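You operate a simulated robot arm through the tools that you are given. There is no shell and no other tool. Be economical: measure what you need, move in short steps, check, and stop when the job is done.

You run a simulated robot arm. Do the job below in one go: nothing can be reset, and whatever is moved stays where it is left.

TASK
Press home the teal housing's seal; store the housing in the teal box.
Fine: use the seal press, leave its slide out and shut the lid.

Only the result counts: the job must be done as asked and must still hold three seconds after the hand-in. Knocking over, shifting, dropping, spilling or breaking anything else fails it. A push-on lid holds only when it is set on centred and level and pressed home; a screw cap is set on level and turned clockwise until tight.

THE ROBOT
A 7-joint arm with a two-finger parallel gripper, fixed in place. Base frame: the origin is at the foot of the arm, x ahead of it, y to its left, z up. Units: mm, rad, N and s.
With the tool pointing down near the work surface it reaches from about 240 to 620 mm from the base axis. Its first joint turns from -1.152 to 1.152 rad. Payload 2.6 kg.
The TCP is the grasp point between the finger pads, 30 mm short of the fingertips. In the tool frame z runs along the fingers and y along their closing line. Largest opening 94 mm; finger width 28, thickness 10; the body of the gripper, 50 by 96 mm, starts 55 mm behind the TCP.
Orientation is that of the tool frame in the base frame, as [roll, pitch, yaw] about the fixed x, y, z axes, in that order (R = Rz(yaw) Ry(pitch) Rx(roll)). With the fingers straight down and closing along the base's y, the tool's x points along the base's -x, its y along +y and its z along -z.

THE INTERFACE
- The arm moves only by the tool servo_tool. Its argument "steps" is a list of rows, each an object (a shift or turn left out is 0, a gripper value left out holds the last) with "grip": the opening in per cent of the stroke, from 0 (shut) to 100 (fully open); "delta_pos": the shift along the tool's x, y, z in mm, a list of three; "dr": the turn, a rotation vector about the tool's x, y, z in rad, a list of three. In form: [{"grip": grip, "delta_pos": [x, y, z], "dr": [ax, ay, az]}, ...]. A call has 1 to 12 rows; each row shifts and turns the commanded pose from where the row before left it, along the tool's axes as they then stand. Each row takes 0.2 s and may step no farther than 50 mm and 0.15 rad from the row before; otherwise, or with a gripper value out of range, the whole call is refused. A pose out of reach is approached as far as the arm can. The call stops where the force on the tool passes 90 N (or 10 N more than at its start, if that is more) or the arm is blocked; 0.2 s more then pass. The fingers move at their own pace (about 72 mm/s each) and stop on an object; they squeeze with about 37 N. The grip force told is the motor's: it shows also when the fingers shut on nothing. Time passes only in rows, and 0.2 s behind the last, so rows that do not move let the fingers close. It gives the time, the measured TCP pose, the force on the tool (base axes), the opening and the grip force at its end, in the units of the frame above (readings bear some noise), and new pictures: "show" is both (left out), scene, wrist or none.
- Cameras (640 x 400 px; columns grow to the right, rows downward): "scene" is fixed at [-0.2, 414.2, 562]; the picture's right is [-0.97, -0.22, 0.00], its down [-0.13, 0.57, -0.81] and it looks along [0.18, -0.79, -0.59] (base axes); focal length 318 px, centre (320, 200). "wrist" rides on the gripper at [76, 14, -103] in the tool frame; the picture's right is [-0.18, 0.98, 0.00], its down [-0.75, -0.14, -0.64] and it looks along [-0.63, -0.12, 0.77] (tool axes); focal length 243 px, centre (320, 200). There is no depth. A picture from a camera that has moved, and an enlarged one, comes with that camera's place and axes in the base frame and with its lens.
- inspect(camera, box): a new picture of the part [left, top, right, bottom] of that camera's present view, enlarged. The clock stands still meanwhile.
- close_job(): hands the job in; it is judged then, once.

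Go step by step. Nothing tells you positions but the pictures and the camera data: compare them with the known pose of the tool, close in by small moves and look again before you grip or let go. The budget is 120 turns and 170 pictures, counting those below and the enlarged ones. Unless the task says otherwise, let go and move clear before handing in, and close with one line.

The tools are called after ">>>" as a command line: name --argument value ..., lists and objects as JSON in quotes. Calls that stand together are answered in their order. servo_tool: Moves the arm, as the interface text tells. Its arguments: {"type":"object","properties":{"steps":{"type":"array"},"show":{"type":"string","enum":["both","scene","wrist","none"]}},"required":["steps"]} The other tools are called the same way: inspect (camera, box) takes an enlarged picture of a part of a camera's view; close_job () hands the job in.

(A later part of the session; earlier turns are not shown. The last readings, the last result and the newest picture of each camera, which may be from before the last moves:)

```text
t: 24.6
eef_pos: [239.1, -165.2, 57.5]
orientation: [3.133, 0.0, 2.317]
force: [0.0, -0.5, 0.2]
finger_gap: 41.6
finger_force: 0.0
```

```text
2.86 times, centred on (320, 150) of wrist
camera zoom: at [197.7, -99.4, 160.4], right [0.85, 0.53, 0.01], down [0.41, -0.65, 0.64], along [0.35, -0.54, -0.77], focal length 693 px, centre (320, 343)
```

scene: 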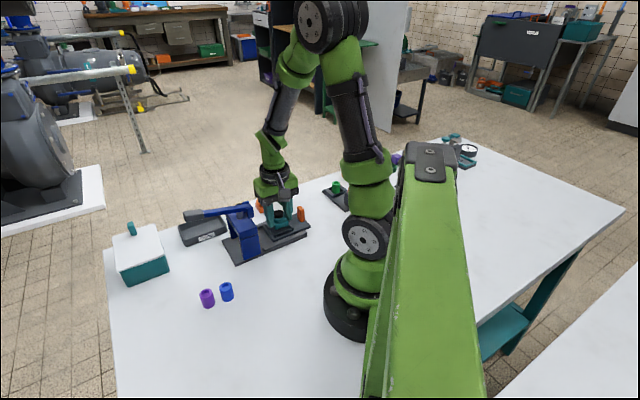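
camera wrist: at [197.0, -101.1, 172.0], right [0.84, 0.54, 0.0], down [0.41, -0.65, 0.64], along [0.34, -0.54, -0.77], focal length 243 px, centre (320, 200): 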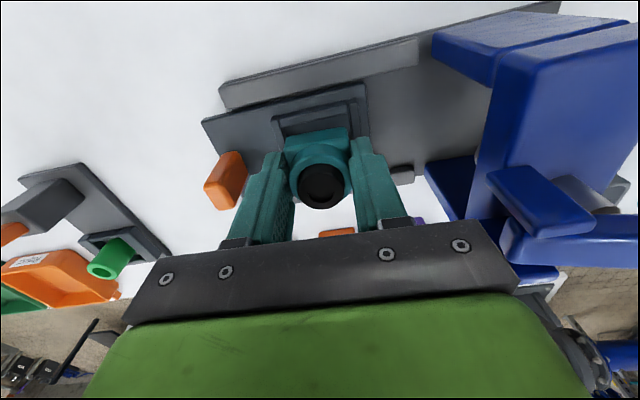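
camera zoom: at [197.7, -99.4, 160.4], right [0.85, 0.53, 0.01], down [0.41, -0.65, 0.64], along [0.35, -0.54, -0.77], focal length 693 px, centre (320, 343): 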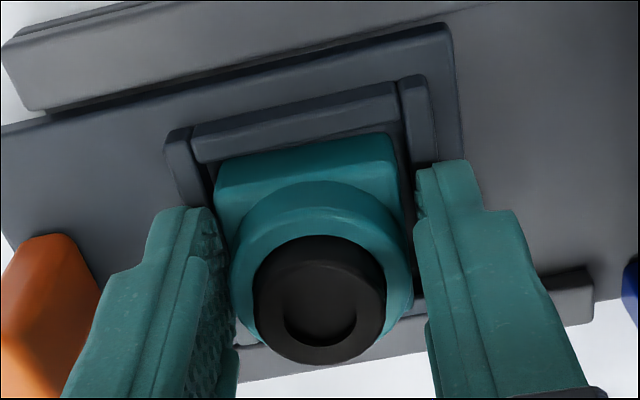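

I'll open wider, rise clear and look at how it sits.

>>> servo_tool --steps '[{"grip": 56}, {"delta_pos": [0, 0, -20]}, {"delta_pos": [0, 0, -40]}, {"delta_pos": [0, -20, -20]}, {}]' --show "none"

>>> inspect --camera "scene" --box '[260, 204, 300, 240]'

>>> inspect --camera "wrist" --box '[280, 30, 440, 150]'

```text
t: 25.8
eef_pos: [224.0, -179.3, 135.1]
orientation: [3.134, 0.0, 2.318]
force: [-0.1, 0.7, 0.3]
finger_gap: 52.7
finger_force: 0.1
```

```text
11.11 times, centred on (280, 222) of scene
camera zoom: at [-0.2, 414.2, 562.0], right [-0.97, -0.22, 0.0], down [-0.13, 0.57, -0.81], along [0.18, -0.79, -0.59], focal length 3534 px, centre (764, -44)
```

zoom: 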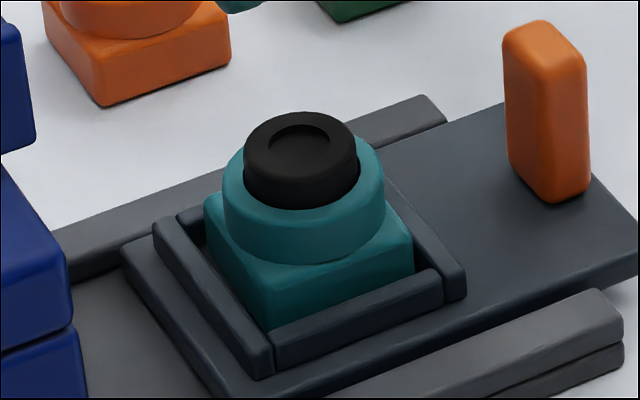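

```text
3.33 times, centred on (360, 90) of wrist
camera zoom: at [182.7, -112.5, 238.3], right [0.85, 0.53, 0.01], down [0.41, -0.65, 0.64], along [0.35, -0.54, -0.77], focal length 809 px, centre (187, 567)
```

zoom: 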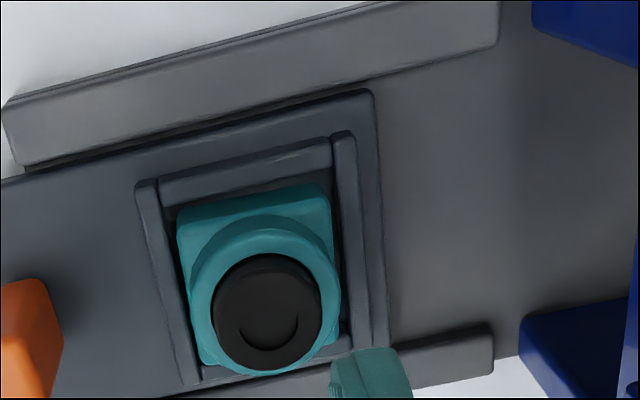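

The housing sits level and flush in the pocket. Next I turn the gripper a quarter turn so its body stays narrow along the slide, to grip the orange handle and push the slide in.

>>> servo_tool --steps '[{"delta_pos": [0, -25, 0], "dr": [0, 0, -0.14]}, {"dr": [0, 0, -0.143]}, {"dr": [0, 0, -0.143]}, {"dr": [0, 0, -0.143]}, {"dr": [0, 0, -0.143]}, {"dr": [0, 0, -0.143]}, {"dr": [0, 0, -0.143]}, {"dr": [0, 0, -0.143]}, {"dr": [0, 0, -0.143]}, {"dr": [0, 0, -0.143]}, {"dr": [0, 0, -0.143]}, {}]'

```text
t: 28.4
eef_pos: [206.4, -197.8, 137.4]
orientation: [-3.141, 0.007, -2.394]
force: [-0.8, -1.0, 0.2]
finger_gap: 52.5
finger_force: 0.0
camera wrist: at [140.4, -237.6, 240.0], right [-0.53, 0.85, 0.0], down [0.64, 0.41, 0.65], along [0.55, 0.35, -0.76], focal length 243 px, centre (320, 200)
```

scene: 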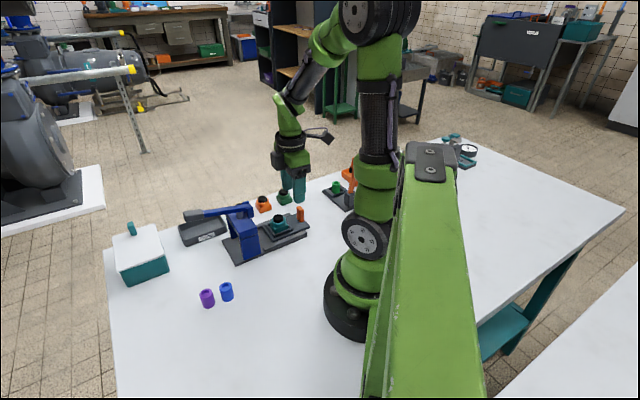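
wrist: 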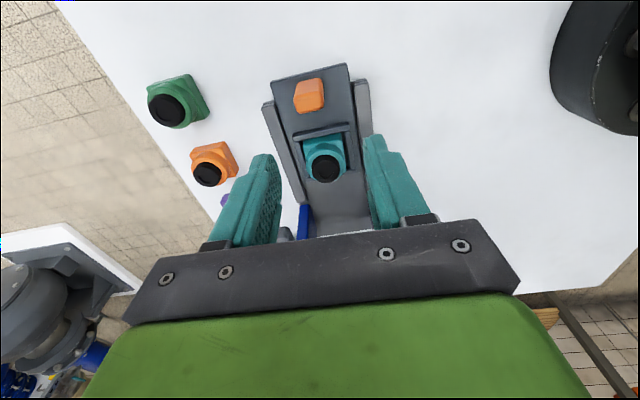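

>>> inspect --camera "wrist" --box '[250, 50, 390, 210]'

```text
2.50 times, centred on (320, 130) of wrist
camera zoom: at [140.4, -237.6, 240.0], right [-0.53, 0.85, 0.0], down [0.64, 0.41, 0.65], along [0.55, 0.35, -0.76], focal length 606 px, centre (320, 375)
```

zoom: 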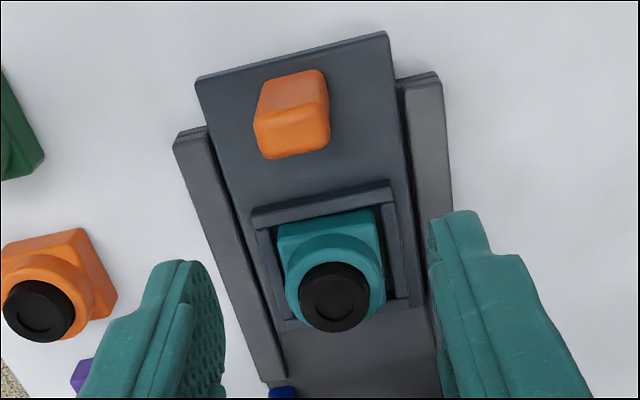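

Handle top is at about z=60, offset (+19,-4.5) in the tool frame. I'll go there, lower with tips beside it, and close.

>>> servo_tool --steps '[{"delta_pos": [19, -4.5, 0], "dr": [0, 0, -0.026]}, {"delta_pos": [0, 0, 30]}, {"delta_pos": [0, 0, 30]}, {"delta_pos": [0, 0, 7]}, {"grip": 0}, {}, {}]'

>>> inspect --camera "scene" --box '[210, 160, 330, 260]'

```text
t: 30.0
eef_pos: [195.6, -215.6, 71.6]
orientation: [3.141, 0.006, -2.369]
force: [0.1, 0.1, -3.8]
finger_gap: 21.9
finger_force: 44.7
camera wrist: at [130.4, -256.2, 172.6], right [-0.55, 0.83, 0.0], down [0.63, 0.42, 0.65], along [0.54, 0.36, -0.76], focal length 243 px, centre (320, 200)
```

scene: 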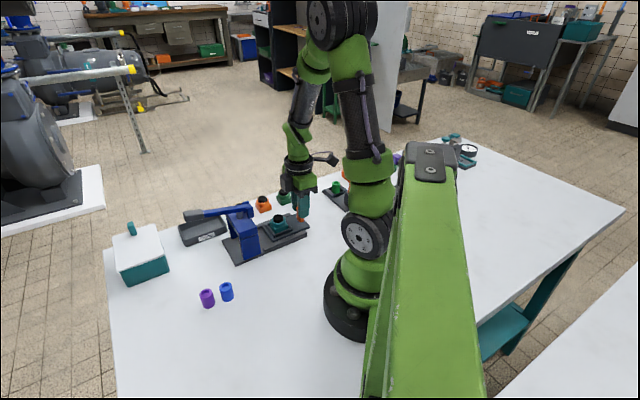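
wrist: 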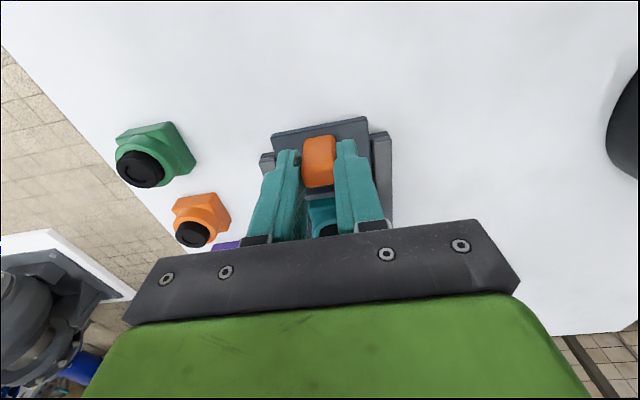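

```text
4.00 times, centred on (270, 210) of scene
camera zoom: at [-0.2, 414.2, 562.0], right [-0.97, -0.22, 0.0], down [-0.13, 0.57, -0.81], along [0.18, -0.79, -0.59], focal length 1272 px, centre (520, 160)
```

zoom: 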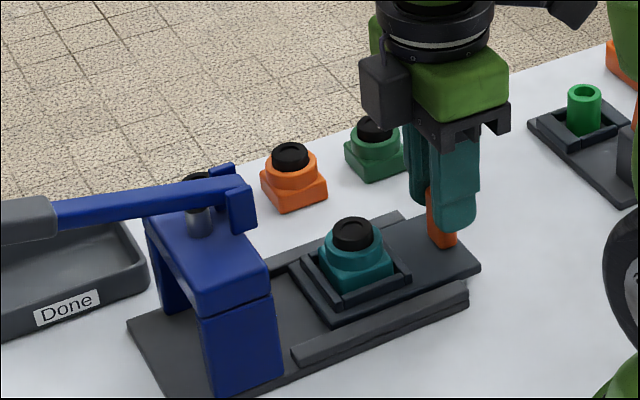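

There's a dark block on the gripper's forward side that could meet the press lugs. I'll open, tilt the tool back about 0.35 rad around the closing line, and re-grip the handle.

>>> servo_tool --steps '[{"grip": 40}, {}, {"dr": [0, -0.12, 0]}, {"dr": [0, -0.12, 0]}, {"dr": [0, -0.11, 0]}, {"grip": 0}, {}, {}]'

>>> inspect --camera "scene" --box '[210, 160, 330, 260]'

```text
t: 31.8
eef_pos: [196.4, -213.4, 69.4]
orientation: [-3.141, 0.358, -2.368]
force: [0.1, 0.2, -1.8]
finger_gap: 21.5
finger_force: 45.3
camera wrist: at [109.8, -276.3, 139.4], right [-0.56, 0.82, 0.06], down [0.44, 0.23, 0.87], along [0.7, 0.52, -0.5], focal length 243 px, centre (320, 200)
```

scene: 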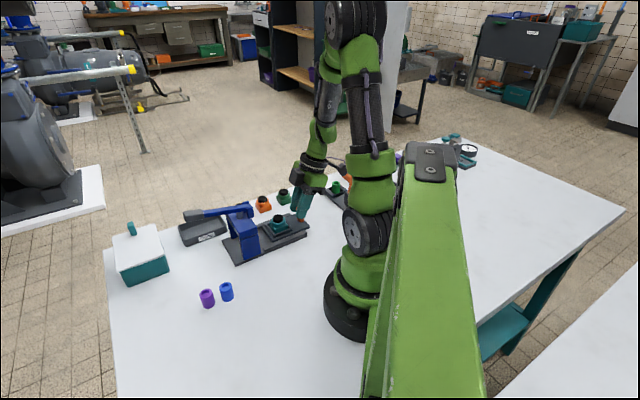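
wrist: 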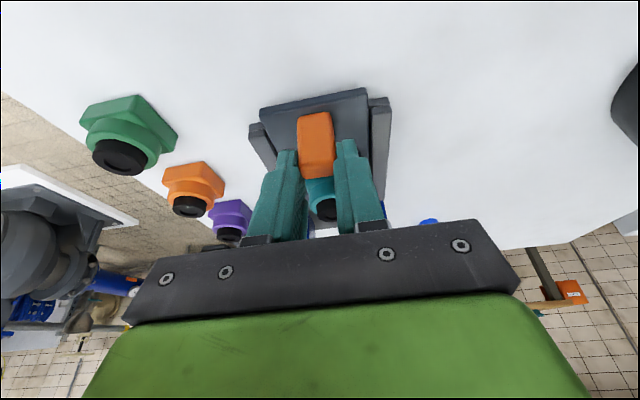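

```text
4.00 times, centred on (270, 210) of scene
camera zoom: at [-0.2, 414.2, 562.0], right [-0.97, -0.22, 0.0], down [-0.13, 0.57, -0.81], along [0.18, -0.79, -0.59], focal length 1272 px, centre (520, 160)
```

zoom: 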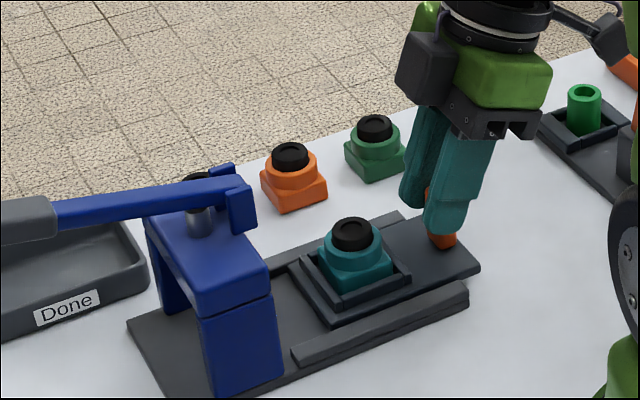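

Held tilted and clear. Pushing the slide in, in steps.

>>> servo_tool --steps '[{"delta_pos": [-9.37, 0, 3.5]}, {"delta_pos": [-9.37, 0, 3.5]}, {"delta_pos": [-9.37, 0, 3.5]}, {"delta_pos": [-9.37, 0, 3.5]}, {"delta_pos": [-9.37, 0, 3.5]}, {"delta_pos": [-9.37, 0, 3.5]}, {}]' --show "wrist"

>>> inspect --camera "scene" --box '[210, 160, 330, 260]'

```text
t: 33.4
eef_pos: [238.7, -172.2, 71.0]
orientation: [-3.138, 0.355, -2.368]
force: [13.4, -12.9, -39.1]
finger_gap: 21.7
finger_force: 45.1
camera wrist: at [151.6, -234.1, 140.9], right [-0.56, 0.82, 0.06], down [0.44, 0.24, 0.86], along [0.7, 0.51, -0.5], focal length 243 px, centre (320, 200)
```

wrist: 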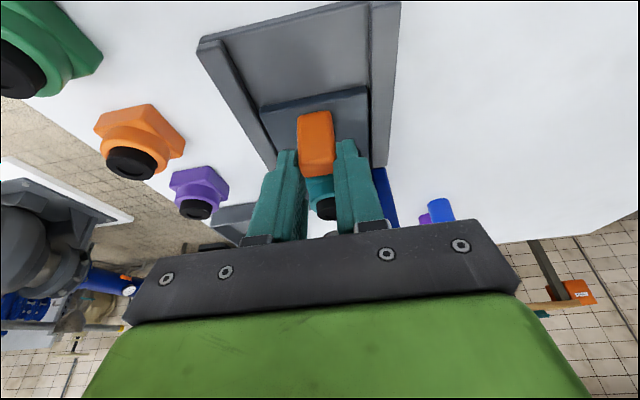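

```text
4.00 times, centred on (270, 210) of scene
camera zoom: at [-0.1, 414.1, 562.1], right [-0.97, -0.22, 0.0], down [-0.13, 0.57, -0.81], along [0.18, -0.79, -0.59], focal length 1272 px, centre (520, 160)
```

zoom: 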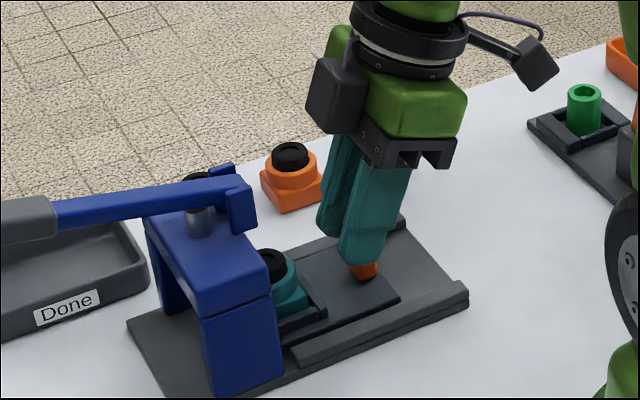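

Some vertical and lateral strain has built up; I'll relax it and continue in small steps.

>>> servo_tool --steps '[{"delta_pos": [0.45, -1.0, 1.2]}, {"delta_pos": [-7.5, -0.15, 2.8]}, {"delta_pos": [-7.5, -0.15, 2.8]}, {}]' --show "none"

>>> inspect --camera "scene" --box '[210, 160, 330, 260]'

```text
t: 34.4
eef_pos: [249.5, -160.2, 70.8]
orientation: [3.139, 0.363, -2.373]
force: [-13.2, 14.6, 40.5]
finger_gap: 21.9
finger_force: 44.7
```

```text
4.00 times, centred on (270, 210) of scene
camera zoom: at [-0.3, 414.3, 562.0], right [-0.97, -0.22, 0.0], down [-0.13, 0.57, -0.81], along [0.18, -0.79, -0.59], focal length 1272 px, centre (520, 160)
```

zoom: 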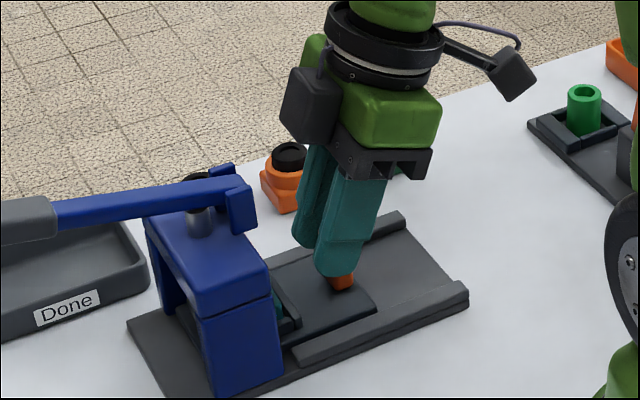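

>>> servo_tool --steps '[{"delta_pos": [-0.22, 0.5, -0.6]}, {"delta_pos": [-6.5, 0, 2.45]}, {}]' --show "none"

>>> servo_tool --steps '[{"delta_pos": [-4.7, 0, 1.75]}, {}]' --show "none"

>>> inspect --camera "scene" --box '[210, 160, 330, 260]'

```text
t: 35.2
eef_pos: [253.4, -156.8, 71.0]
orientation: [-3.141, 0.356, -2.37]
force: [-6.7, 6.2, 0.7]
finger_gap: 21.6
finger_force: 45.1
```

```text
t: 35.8
eef_pos: [258.6, -151.2, 69.4]
orientation: [3.14, 0.36, -2.369]
force: [-17.8, 15.5, 26.1]
finger_gap: 21.5
finger_force: 45.3
```

```text
4.00 times, centred on (270, 210) of scene
camera zoom: at [-0.3, 414.3, 562.0], right [-0.97, -0.22, 0.0], down [-0.13, 0.57, -0.81], along [0.18, -0.79, -0.59], focal length 1272 px, centre (520, 160)
```

zoom: 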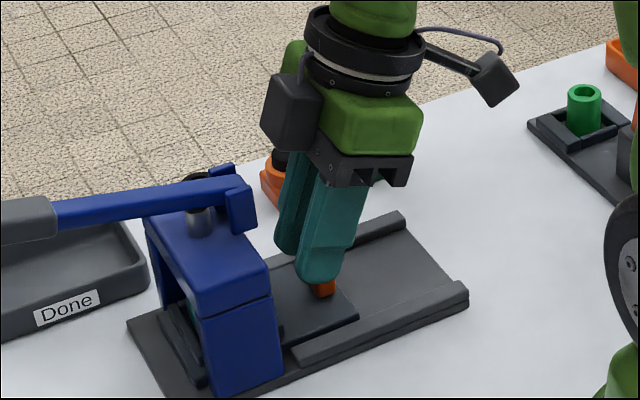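

>>> servo_tool --steps '[{"delta_pos": [-0.2, -0.5, -0.5]}, {"delta_pos": [-2.8, 0, 1.05]}, {}]' --show "none"

>>> servo_tool --steps '[{"delta_pos": [-2.8, 0, 1.05]}, {}]' --show "none"

>>> inspect --camera "scene" --box '[210, 180, 306, 260]'

```text
t: 36.6
eef_pos: [261.2, -150.1, 69.8]
orientation: [3.136, 0.36, -2.374]
force: [-21.3, 19.7, 25.3]
finger_gap: 21.7
finger_force: 45.3
```

```text
t: 37.2
eef_pos: [262.7, -147.6, 69.6]
orientation: [3.131, 0.362, -2.374]
force: [-31.0, 19.4, 40.1]
finger_gap: 21.7
finger_force: 44.7
```

```text
5.00 times, centred on (258, 220) of scene
camera zoom: at [-0.3, 414.3, 562.0], right [-0.97, -0.22, 0.0], down [-0.13, 0.57, -0.81], along [0.18, -0.79, -0.59], focal length 1590 px, centre (630, 100)
```

zoom: 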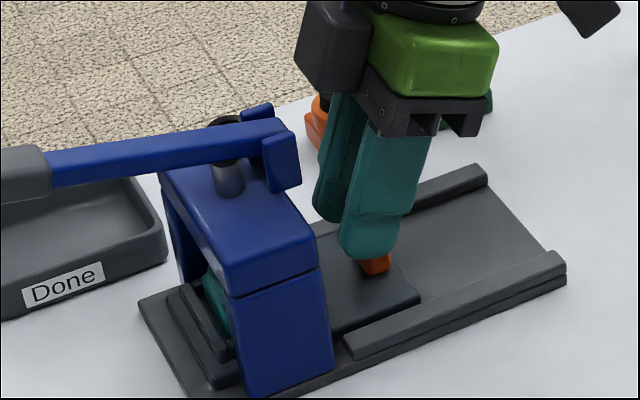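

>>> servo_tool --steps '[{"delta_pos": [-0.28, 0.9, -0.75]}, {"delta_pos": [-2.8, 0, 1.05]}, {}]' --show "none"

>>> servo_tool --steps '[{"delta_pos": [-2.8, 0, 1.05]}, {}]' --show "none"

>>> inspect --camera "scene" --box '[210, 180, 306, 260]'

```text
t: 38.0
eef_pos: [263.3, -148.8, 68.7]
orientation: [3.138, 0.354, -2.373]
force: [-38.2, -0.6, 15.9]
finger_gap: 21.7
finger_force: 45.1
```

```text
t: 38.6
eef_pos: [264.7, -145.2, 68.2]
orientation: [3.141, 0.349, -2.369]
force: [-46.2, -10.8, 10.3]
finger_gap: 21.6
finger_force: 45.5
```

```text
5.00 times, centred on (258, 220) of scene
camera zoom: at [-0.2, 414.2, 562.0], right [-0.97, -0.22, 0.0], down [-0.13, 0.57, -0.81], along [0.18, -0.79, -0.59], focal length 1590 px, centre (630, 100)
```

zoom: 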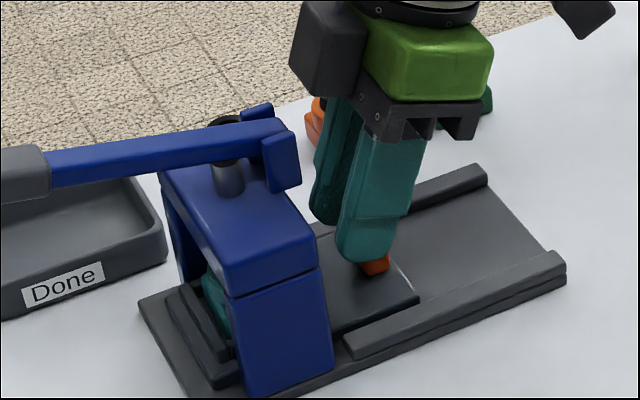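

The slide is against its stop with the housing under the ram. I'll release the handle, retreat up and back, and straighten the tool.

>>> servo_tool --steps '[{"grip": 45}, {}, {"delta_pos": [0, 0, -20]}, {"delta_pos": [0, 0, -40]}, {"delta_pos": [0, 0, -45]}, {"delta_pos": [0, 0, -20], "dr": [0, 0.12, 0]}, {"dr": [0, 0.12, 0]}, {"dr": [0, 0.11, 0]}, {"grip": 0}, {}]'

>>> inspect --camera "scene" --box '[170, 180, 306, 260]'

```text
t: 40.8
eef_pos: [236.7, -175.8, 188.9]
orientation: [-3.14, 0.008, -2.369]
force: [-0.4, 0.0, 0.4]
finger_gap: 0.3
finger_force: 32.6
camera wrist: at [171.6, -216.3, 290.7], right [-0.55, 0.83, 0.0], down [0.64, 0.42, 0.65], along [0.54, 0.36, -0.76], focal length 243 px, centre (320, 200)
```

scene: 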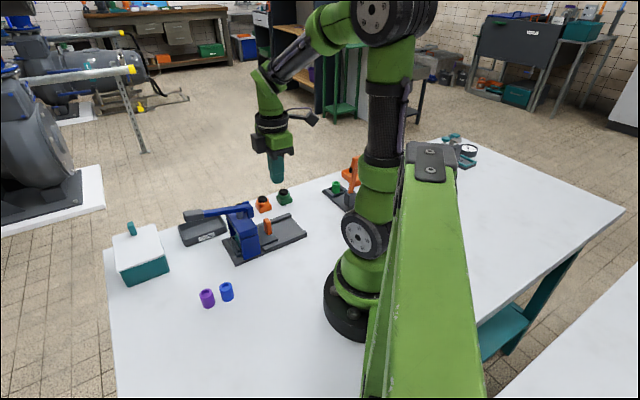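
wrist: 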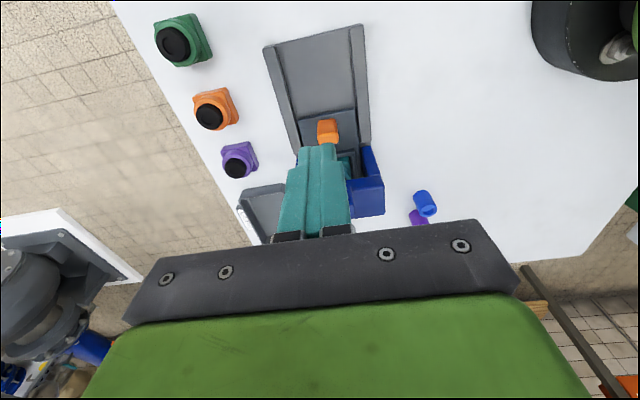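

```text
4.71 times, centred on (238, 220) of scene
camera zoom: at [-0.2, 414.2, 562.0], right [-0.97, -0.22, 0.0], down [-0.13, 0.57, -0.81], along [0.18, -0.79, -0.59], focal length 1497 px, centre (706, 106)
```

zoom: 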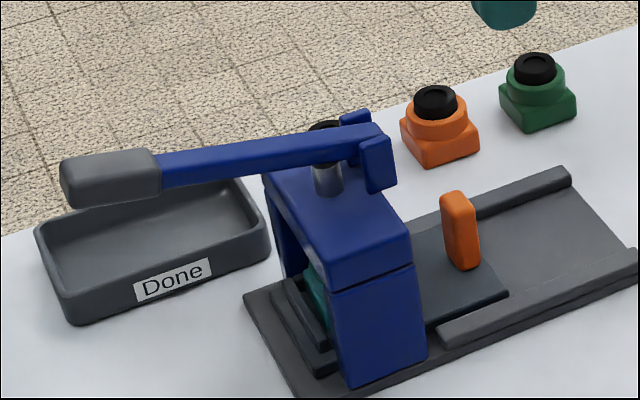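

Housing is seen under the ram. Next I move over the lever's grey grip (about (376,-38,139)) with the fingers shut.

>>> servo_tool --steps '[{"delta_pos": [0, 0, -25]}, {"delta_pos": [-45, 0, 0]}, {"delta_pos": [-45, 0, 0]}, {"delta_pos": [-45, 1, 0]}, {"delta_pos": [-45, 0, 0]}, {"delta_pos": [-15, 0, 0]}, {}]'

>>> inspect --camera "scene" --box '[170, 140, 306, 260]'

```text
t: 42.4
eef_pos: [374.4, -41.1, 213.6]
orientation: [3.141, 0.006, -2.371]
force: [-0.5, -0.1, -0.1]
finger_gap: 0.0
finger_force: 33.4
camera wrist: at [310.9, -82.5, 316.0], right [-0.55, 0.83, 0.0], down [0.64, 0.42, 0.65], along [0.54, 0.36, -0.76], focal length 243 px, centre (320, 200)
```

scene: 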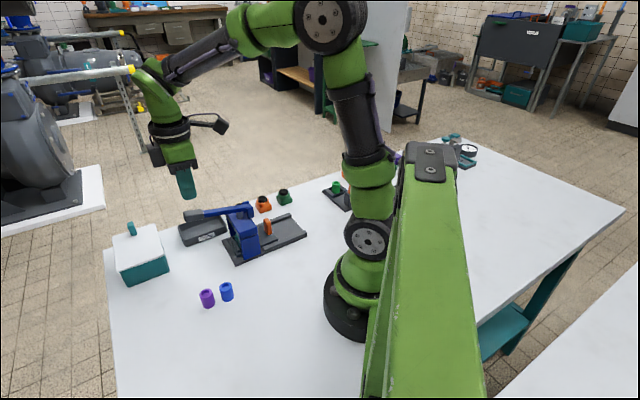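
wrist: 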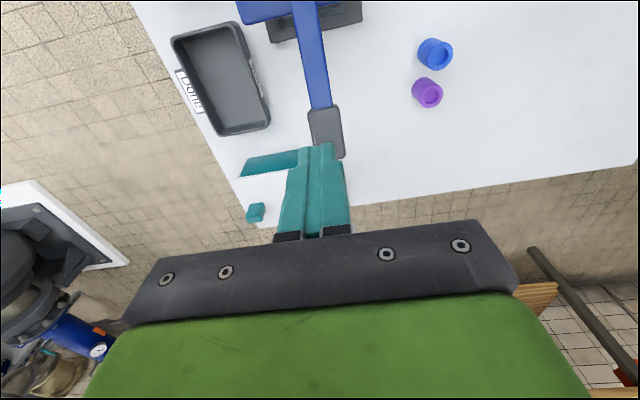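

```text
3.33 times, centred on (238, 200) of scene
camera zoom: at [-0.2, 414.2, 562.0], right [-0.97, -0.22, 0.0], down [-0.13, 0.57, -0.81], along [0.18, -0.79, -0.59], focal length 1060 px, centre (593, 200)
```

zoom: 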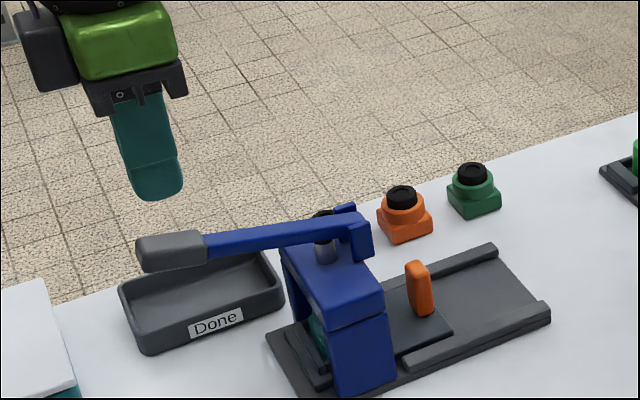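

>>> servo_tool --steps '[{"delta_pos": [-3, 4.3, 10]}, {"delta_pos": [0, 0, 15]}, {"delta_pos": [0, 0, 8]}, {}]' --show "wrist"

>>> inspect --camera "scene" --box '[170, 140, 306, 260]'

```text
t: 43.4
eef_pos: [373.3, -33.9, 181.3]
orientation: [-3.14, 0.008, -2.37]
force: [0.3, 0.4, 1.9]
finger_gap: 0.1
finger_force: 32.6
camera wrist: at [308.7, -74.5, 283.8], right [-0.55, 0.83, 0.0], down [0.63, 0.42, 0.65], along [0.54, 0.36, -0.76], focal length 243 px, centre (320, 200)
```

wrist: 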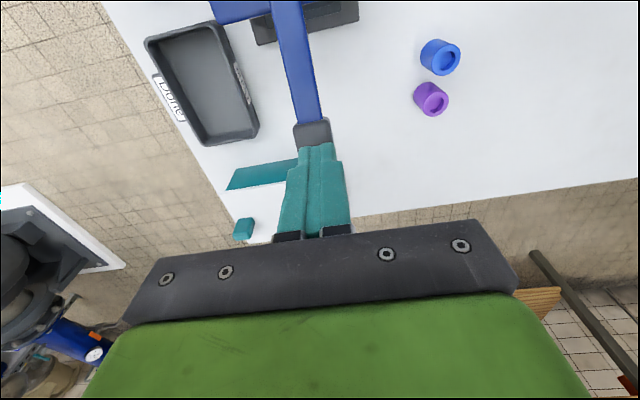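

```text
3.33 times, centred on (238, 200) of scene
camera zoom: at [-0.2, 414.2, 562.0], right [-0.97, -0.22, 0.0], down [-0.13, 0.57, -0.81], along [0.18, -0.79, -0.59], focal length 1060 px, centre (593, 200)
```

zoom: 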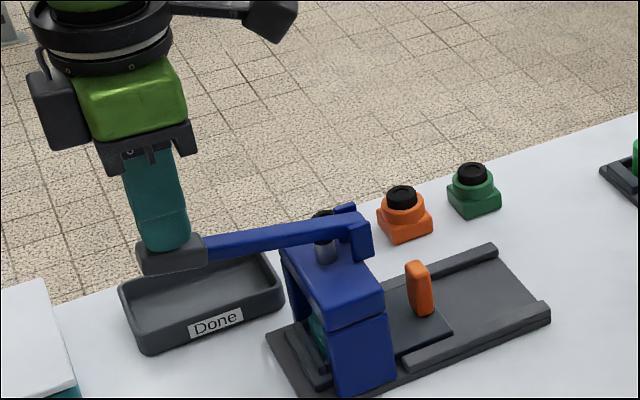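

Fingertips are on the grip. Pressing the lever down in steps.

>>> servo_tool --steps '[{"delta_pos": [0, 0, 5]}, {"delta_pos": [0, 0, 5]}, {"delta_pos": [0, 0, 5]}, {"delta_pos": [0, 0, 5]}, {}]' --show "none"

>>> inspect --camera "scene" --box '[170, 140, 306, 260]'

```text
t: 44.6
eef_pos: [373.9, -32.5, 161.3]
orientation: [-3.139, 0.006, -2.37]
force: [1.4, 0.0, 0.7]
finger_gap: 0.0
finger_force: 33.0
```

```text
3.33 times, centred on (238, 200) of scene
camera zoom: at [-0.2, 414.2, 562.0], right [-0.97, -0.22, 0.0], down [-0.13, 0.57, -0.81], along [0.18, -0.79, -0.59], focal length 1060 px, centre (593, 200)
```

zoom: 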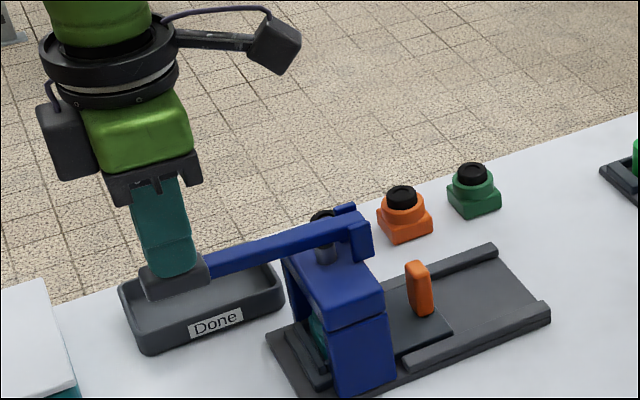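

>>> servo_tool --steps '[{"delta_pos": [0, 0, 4]}, {"delta_pos": [0, 0, 4]}, {"delta_pos": [0, 0, 4]}, {"delta_pos": [0, 0, 4]}, {}]' --show "none"

>>> inspect --camera "scene" --box '[170, 140, 306, 260]'

```text
t: 45.8
eef_pos: [374.2, -31.5, 142.1]
orientation: [3.141, 0.006, -2.37]
force: [1.3, 0.4, 2.7]
finger_gap: 0.0
finger_force: 33.1
```

```text
3.33 times, centred on (238, 200) of scene
camera zoom: at [-0.2, 414.2, 562.0], right [-0.97, -0.22, 0.0], down [-0.13, 0.57, -0.81], along [0.18, -0.79, -0.59], focal length 1060 px, centre (593, 200)
```

zoom: 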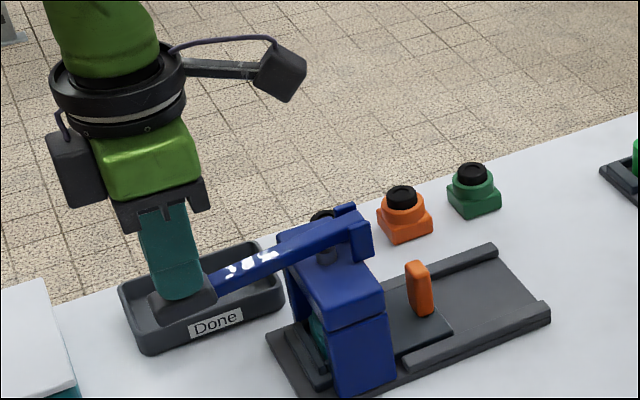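

>>> servo_tool --steps '[{"delta_pos": [0, 0, 4]}, {"delta_pos": [0, 0, 4]}, {"delta_pos": [0, 0, 4]}, {"delta_pos": [0, 0, 3]}, {}]' --show "none"

>>> inspect --camera "scene" --box '[170, 140, 306, 260]'

```text
t: 47.0
eef_pos: [375.9, -32.7, 129.6]
orientation: [-3.14, 0.008, -2.369]
force: [0.1, -0.5, 2.2]
finger_gap: 0.0
finger_force: 33.0
```

```text
3.33 times, centred on (238, 200) of scene
camera zoom: at [-0.2, 414.2, 562.0], right [-0.97, -0.22, 0.0], down [-0.13, 0.57, -0.81], along [0.18, -0.79, -0.59], focal length 1060 px, centre (593, 200)
```

zoom: 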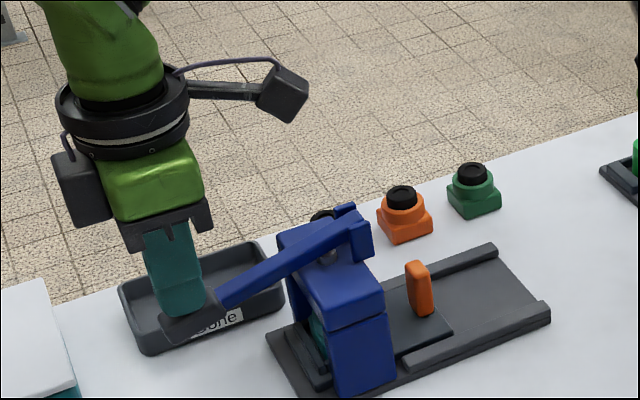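

>>> servo_tool --steps '[{"delta_pos": [1, 0, 3]}, {"delta_pos": [1, 0, 3]}, {"delta_pos": [1, 0, 3]}, {}]' --show "none"

>>> servo_tool --steps '[{"delta_pos": [1, 0, 3]}, {"delta_pos": [1, 0, 3]}, {}]' --show "none"

>>> inspect --camera "scene" --box '[170, 140, 306, 260]'

```text
t: 48.0
eef_pos: [371.5, -33.6, 121.4]
orientation: [-3.139, 0.011, -2.37]
force: [-3.7, 9.0, 33.0]
finger_gap: 0.3
finger_force: 32.7
```

```text
t: 48.8
eef_pos: [373.3, -33.6, 121.7]
orientation: [-3.135, 0.021, -2.371]
force: [-13.8, 24.8, 74.8]
finger_gap: 0.0
finger_force: 33.0
```

```text
3.33 times, centred on (238, 200) of scene
camera zoom: at [-0.6, 414.3, 562.0], right [-0.97, -0.22, 0.0], down [-0.13, 0.57, -0.81], along [0.18, -0.79, -0.59], focal length 1060 px, centre (593, 200)
```

zoom: 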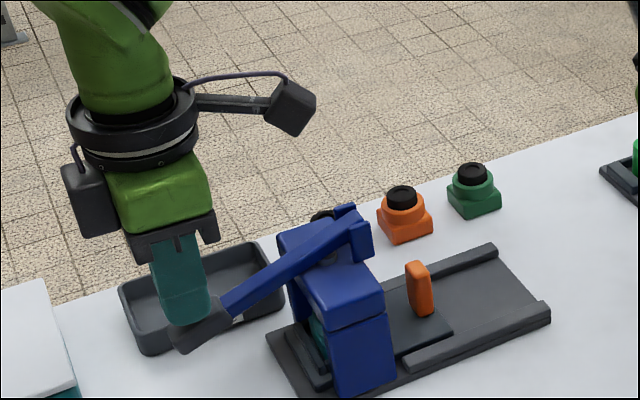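

Resistance has built up (75 N at the lever). I'll push a little more to see whether it is the seal seating or the end stop.

>>> servo_tool --steps '[{"delta_pos": [0, 0, 1]}, {}, {}]' --show "none"

>>> inspect --camera "scene" --box '[220, 200, 276, 250]'

```text
t: 49.6
eef_pos: [374.9, -33.0, 119.2]
orientation: [-3.134, 0.019, -2.372]
force: [-15.7, 25.0, 83.1]
finger_gap: 0.1
finger_force: 32.5
```

```text
8.00 times, centred on (248, 225) of scene
camera zoom: at [-0.6, 414.2, 562.0], right [-0.97, -0.22, 0.0], down [-0.13, 0.57, -0.81], along [0.18, -0.79, -0.59], focal length 2545 px, centre (896, 0)
```

zoom: 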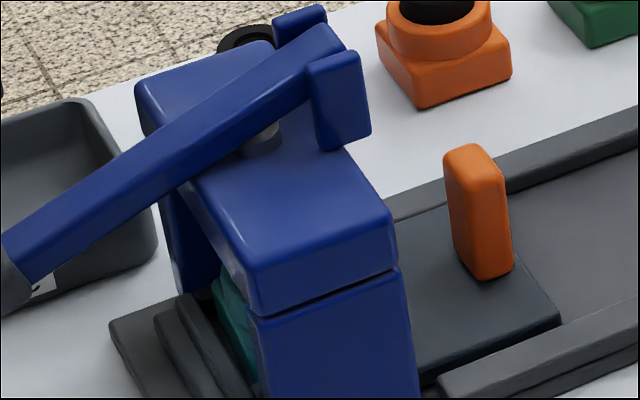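

>>> servo_tool --steps '[{}]'

>>> inspect --camera "scene" --box '[180, 190, 240, 250]'

>>> inspect --camera "wrist" --box '[250, 50, 400, 200]'

```text
t: 50.0
eef_pos: [374.2, -33.4, 120.3]
orientation: [-3.13, 0.02, -2.37]
force: [-15.9, 25.1, 83.0]
finger_gap: 0.3
finger_force: 32.6
camera wrist: at [307.6, -74.7, 221.3], right [-0.55, 0.83, -0.01], down [0.63, 0.42, 0.66], along [0.55, 0.36, -0.75], focal length 243 px, centre (320, 200)
```

scene: 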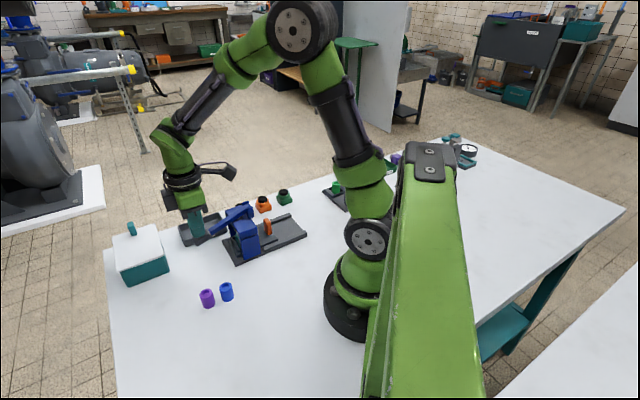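
wrist: 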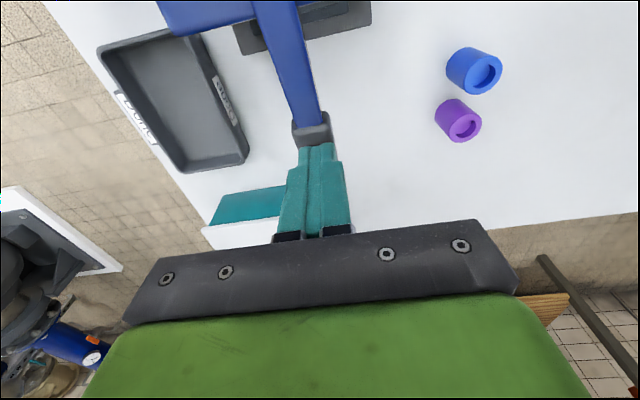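

```text
6.67 times, centred on (210, 220) of scene
camera zoom: at [-0.6, 414.2, 562.0], right [-0.97, -0.22, 0.0], down [-0.13, 0.57, -0.81], along [0.18, -0.79, -0.59], focal length 2121 px, centre (1053, 67)
```

zoom: 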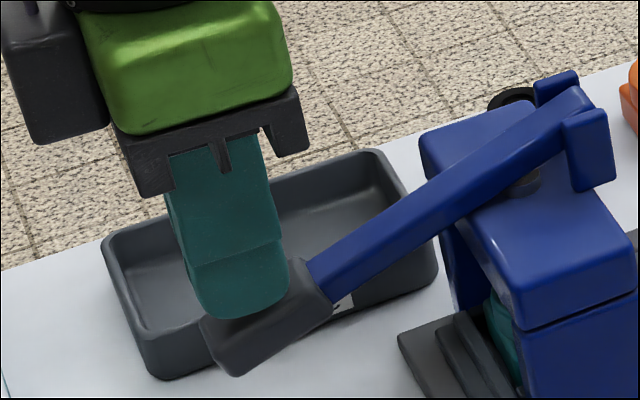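

```text
2.67 times, centred on (325, 125) of wrist
camera zoom: at [307.6, -74.7, 221.3], right [-0.55, 0.83, -0.01], down [0.63, 0.42, 0.66], along [0.55, 0.36, -0.75], focal length 647 px, centre (307, 400)
```

zoom: 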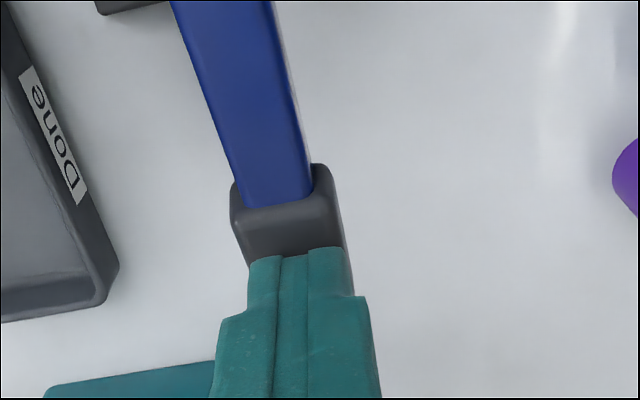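

>>> servo_tool --steps '[{"delta_pos": [0, -1.5, 0]}, {"delta_pos": [0, 0, 0.7]}, {}, {}]' --show "none"

>>> inspect --camera "scene" --box '[180, 190, 276, 250]'

```text
t: 51.0
eef_pos: [375.6, -35.1, 120.4]
orientation: [-3.134, 0.02, -2.37]
force: [-15.4, 28.3, 81.8]
finger_gap: 0.0
finger_force: 33.0
```

```text
6.67 times, centred on (228, 220) of scene
camera zoom: at [-0.6, 414.2, 562.0], right [-0.97, -0.22, 0.0], down [-0.13, 0.57, -0.81], along [0.18, -0.79, -0.59], focal length 2121 px, centre (933, 67)
```

zoom: 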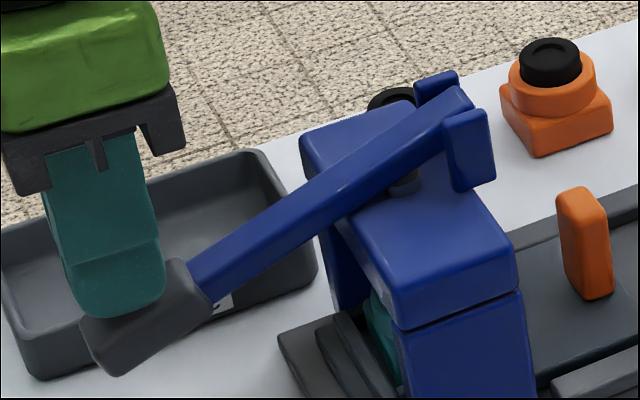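

I'll raise and see whether the lever returns and how the seal sits.

>>> servo_tool --steps '[{"delta_pos": [0, 1.5, -5]}, {"delta_pos": [0, 0, -15]}, {"delta_pos": [0, 0, -25]}, {"delta_pos": [0, 0, -30]}, {}]' --show "none"

>>> inspect --camera "scene" --box '[170, 140, 306, 260]'

```text
t: 52.2
eef_pos: [368.5, -34.5, 188.1]
orientation: [3.141, 0.006, -2.371]
force: [-0.5, 0.4, -0.2]
finger_gap: 0.2
finger_force: 33.1
```

```text
3.33 times, centred on (238, 200) of scene
camera zoom: at [-0.2, 414.2, 562.0], right [-0.97, -0.22, 0.0], down [-0.13, 0.57, -0.81], along [0.18, -0.79, -0.59], focal length 1060 px, centre (593, 200)
```

zoom: 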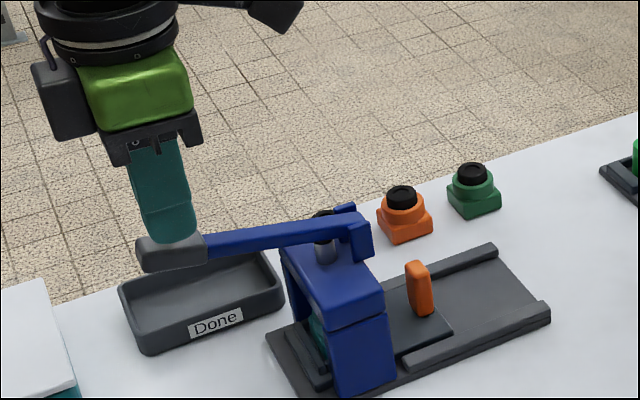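

The lever springs back up. Now I return to the slide handle with the same tilted approach.

>>> servo_tool --steps '[{"delta_pos": [0, 0, -25], "grip": 45}, {"delta_pos": [48, -1.3, 0]}, {"delta_pos": [48, -1.3, 0]}, {"delta_pos": [48, -1.3, 0]}, {"delta_pos": [49, -1.4, 0]}, {"delta_pos": [0, 0, 24.3]}, {"dr": [0, -0.11, 0]}, {"dr": [0, -0.12, 0]}, {"dr": [0, -0.12, 0]}, {"delta_pos": [0, 0, 40]}, {"delta_pos": [0, 0, 20]}, {}]'

>>> inspect --camera "scene" --box '[210, 160, 330, 260]'

>>> inspect --camera "wrist" --box '[240, 80, 400, 220]'

```text
t: 54.8
eef_pos: [249.0, -158.5, 131.3]
orientation: [-3.14, 0.358, -2.369]
force: [-0.9, -0.4, 0.0]
finger_gap: 42.3
finger_force: 0.1
camera wrist: at [163.2, -221.7, 201.5], right [-0.56, 0.82, 0.06], down [0.44, 0.24, 0.87], along [0.7, 0.51, -0.5], focal length 243 px, centre (320, 200)
```

scene: 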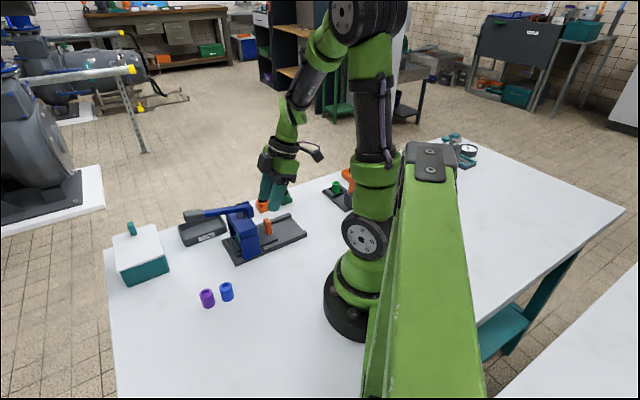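
wrist: 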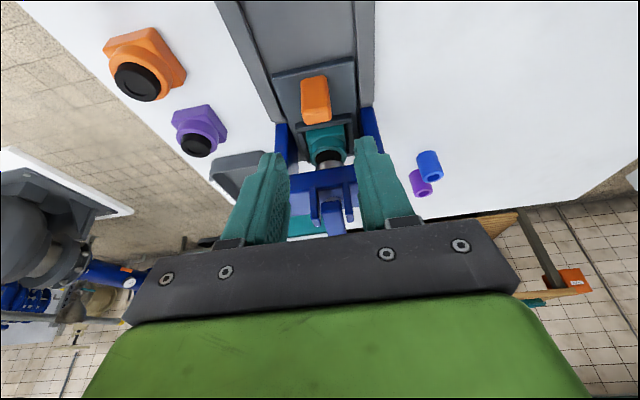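

```text
4.00 times, centred on (270, 210) of scene
camera zoom: at [-0.2, 414.2, 562.0], right [-0.97, -0.22, 0.0], down [-0.13, 0.57, -0.81], along [0.18, -0.79, -0.59], focal length 1272 px, centre (520, 160)
```

zoom: 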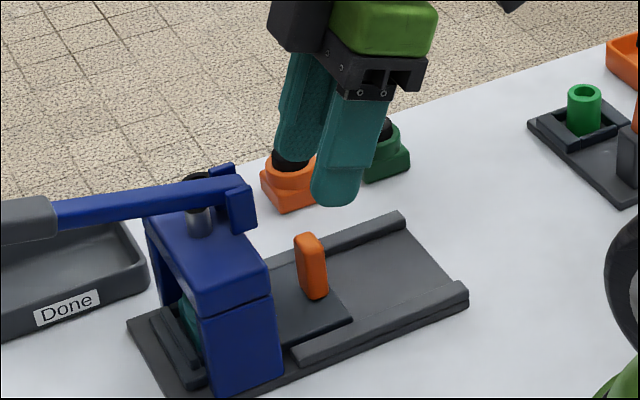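

```text
2.86 times, centred on (320, 150) of wrist
camera zoom: at [163.2, -221.7, 201.5], right [-0.56, 0.82, 0.06], down [0.44, 0.24, 0.87], along [0.7, 0.51, -0.5], focal length 693 px, centre (320, 343)
```

zoom: 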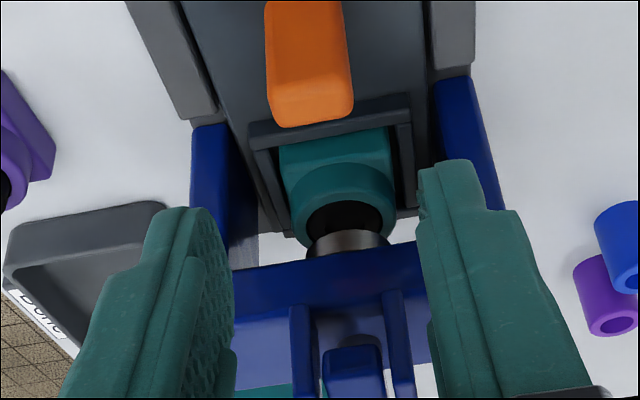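

The view shows the seal sunk in the collar under the ram. Now gripping the handle again to pull the slide out.

>>> servo_tool --steps '[{"delta_pos": [2.5, -1, 32]}, {"delta_pos": [0, 0, 32]}, {"grip": 0}, {}, {}]'

>>> inspect --camera "scene" --box '[210, 160, 330, 260]'

```text
t: 56.0
eef_pos: [266.2, -145.2, 69.4]
orientation: [3.136, 0.358, -2.371]
force: [-17.9, 12.6, 2.7]
finger_gap: 21.7
finger_force: 44.7
camera wrist: at [179.2, -207.8, 139.4], right [-0.56, 0.82, 0.07], down [0.45, 0.23, 0.86], along [0.7, 0.52, -0.5], focal length 243 px, centre (320, 200)
```

scene: 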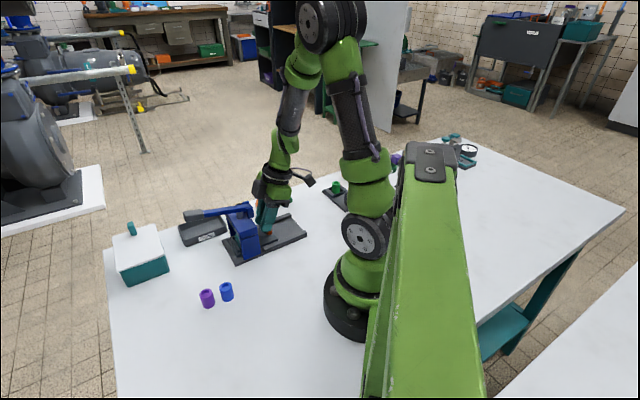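
wrist: 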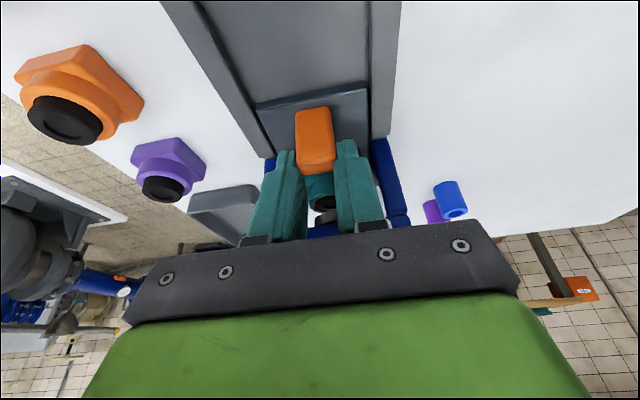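

```text
4.00 times, centred on (270, 210) of scene
camera zoom: at [-0.2, 414.2, 562.0], right [-0.97, -0.22, 0.0], down [-0.13, 0.57, -0.81], along [0.18, -0.79, -0.59], focal length 1272 px, centre (520, 160)
```

zoom: 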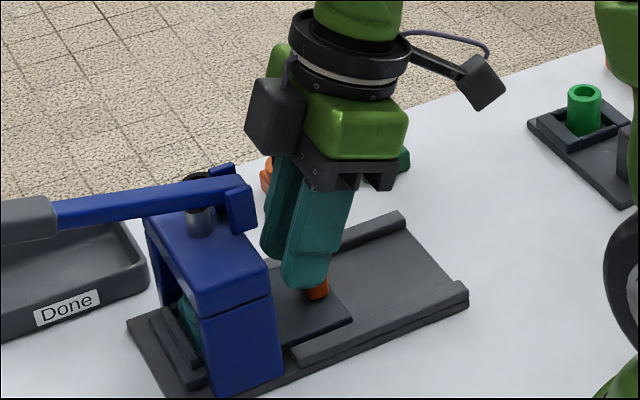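

>>> servo_tool --steps '[{"delta_pos": [0, 0.8, 0]}, {"delta_pos": [9.37, 0.05, -3.5]}, {"delta_pos": [9.37, 0.05, -3.5]}, {"delta_pos": [9.37, 0.05, -3.5]}, {"delta_pos": [9.37, 0.05, -3.5]}, {}]' --show "none"

>>> inspect --camera "scene" --box '[210, 160, 330, 260]'

```text
t: 57.4
eef_pos: [235.8, -173.5, 69.4]
orientation: [3.141, 0.355, -2.368]
force: [-5.7, 4.2, -25.1]
finger_gap: 21.7
finger_force: 44.8
```

```text
4.00 times, centred on (270, 210) of scene
camera zoom: at [-0.1, 414.1, 562.0], right [-0.97, -0.22, 0.0], down [-0.13, 0.57, -0.81], along [0.18, -0.79, -0.59], focal length 1272 px, centre (520, 160)
```

zoom: 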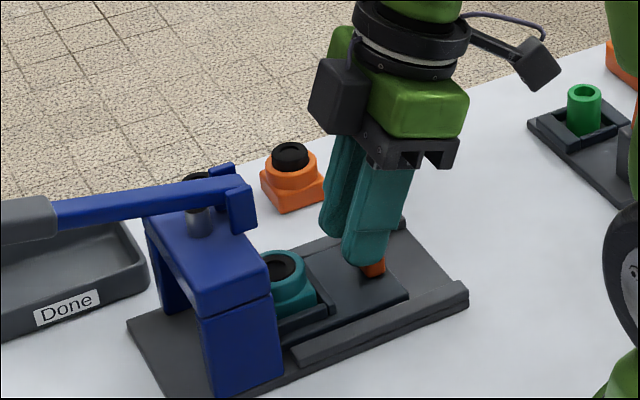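

The seal is now flush. Pulling the slide the rest of the way out.

>>> servo_tool --steps '[{"delta_pos": [0.2, 0.2, 0.6]}, {"delta_pos": [9.37, 0.05, -3.5]}, {"delta_pos": [9.37, 0.05, -3.5]}, {"delta_pos": [9.37, 0.05, -3.5]}, {"delta_pos": [9.37, 0.05, -3.5]}, {}]' --show "none"

>>> servo_tool --steps '[{"delta_pos": [5.6, 0.05, -2.1]}, {}]' --show "none"

>>> servo_tool --steps '[{"delta_pos": [4.7, 0.05, -1.75]}, {}]' --show "none"

>>> inspect --camera "scene" --box '[210, 160, 330, 260]'

```text
t: 58.8
eef_pos: [208.9, -201.4, 69.1]
orientation: [-3.139, 0.355, -2.367]
force: [10.4, -10.2, -33.3]
finger_gap: 21.5
finger_force: 44.6
```

```text
t: 59.4
eef_pos: [205.8, -205.6, 69.3]
orientation: [-3.138, 0.36, -2.366]
force: [6.3, -5.8, -10.1]
finger_gap: 21.4
finger_force: 45.0
```

```text
t: 60.0
eef_pos: [201.1, -208.6, 70.4]
orientation: [-3.139, 0.359, -2.369]
force: [12.3, -11.4, -15.6]
finger_gap: 21.6
finger_force: 44.7
```

```text
4.00 times, centred on (270, 210) of scene
camera zoom: at [-0.2, 414.1, 562.0], right [-0.97, -0.22, 0.0], down [-0.13, 0.57, -0.81], along [0.18, -0.79, -0.59], focal length 1272 px, centre (520, 160)
```

zoom: 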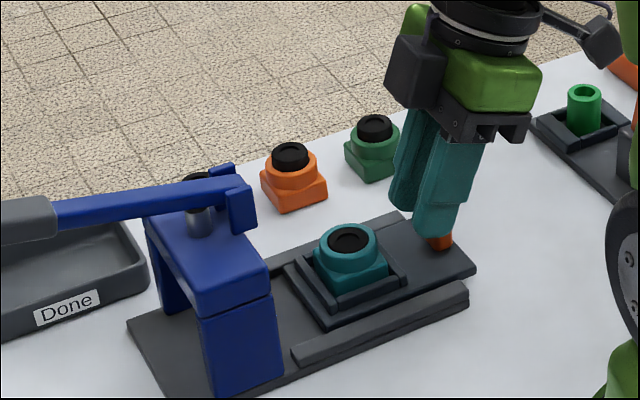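

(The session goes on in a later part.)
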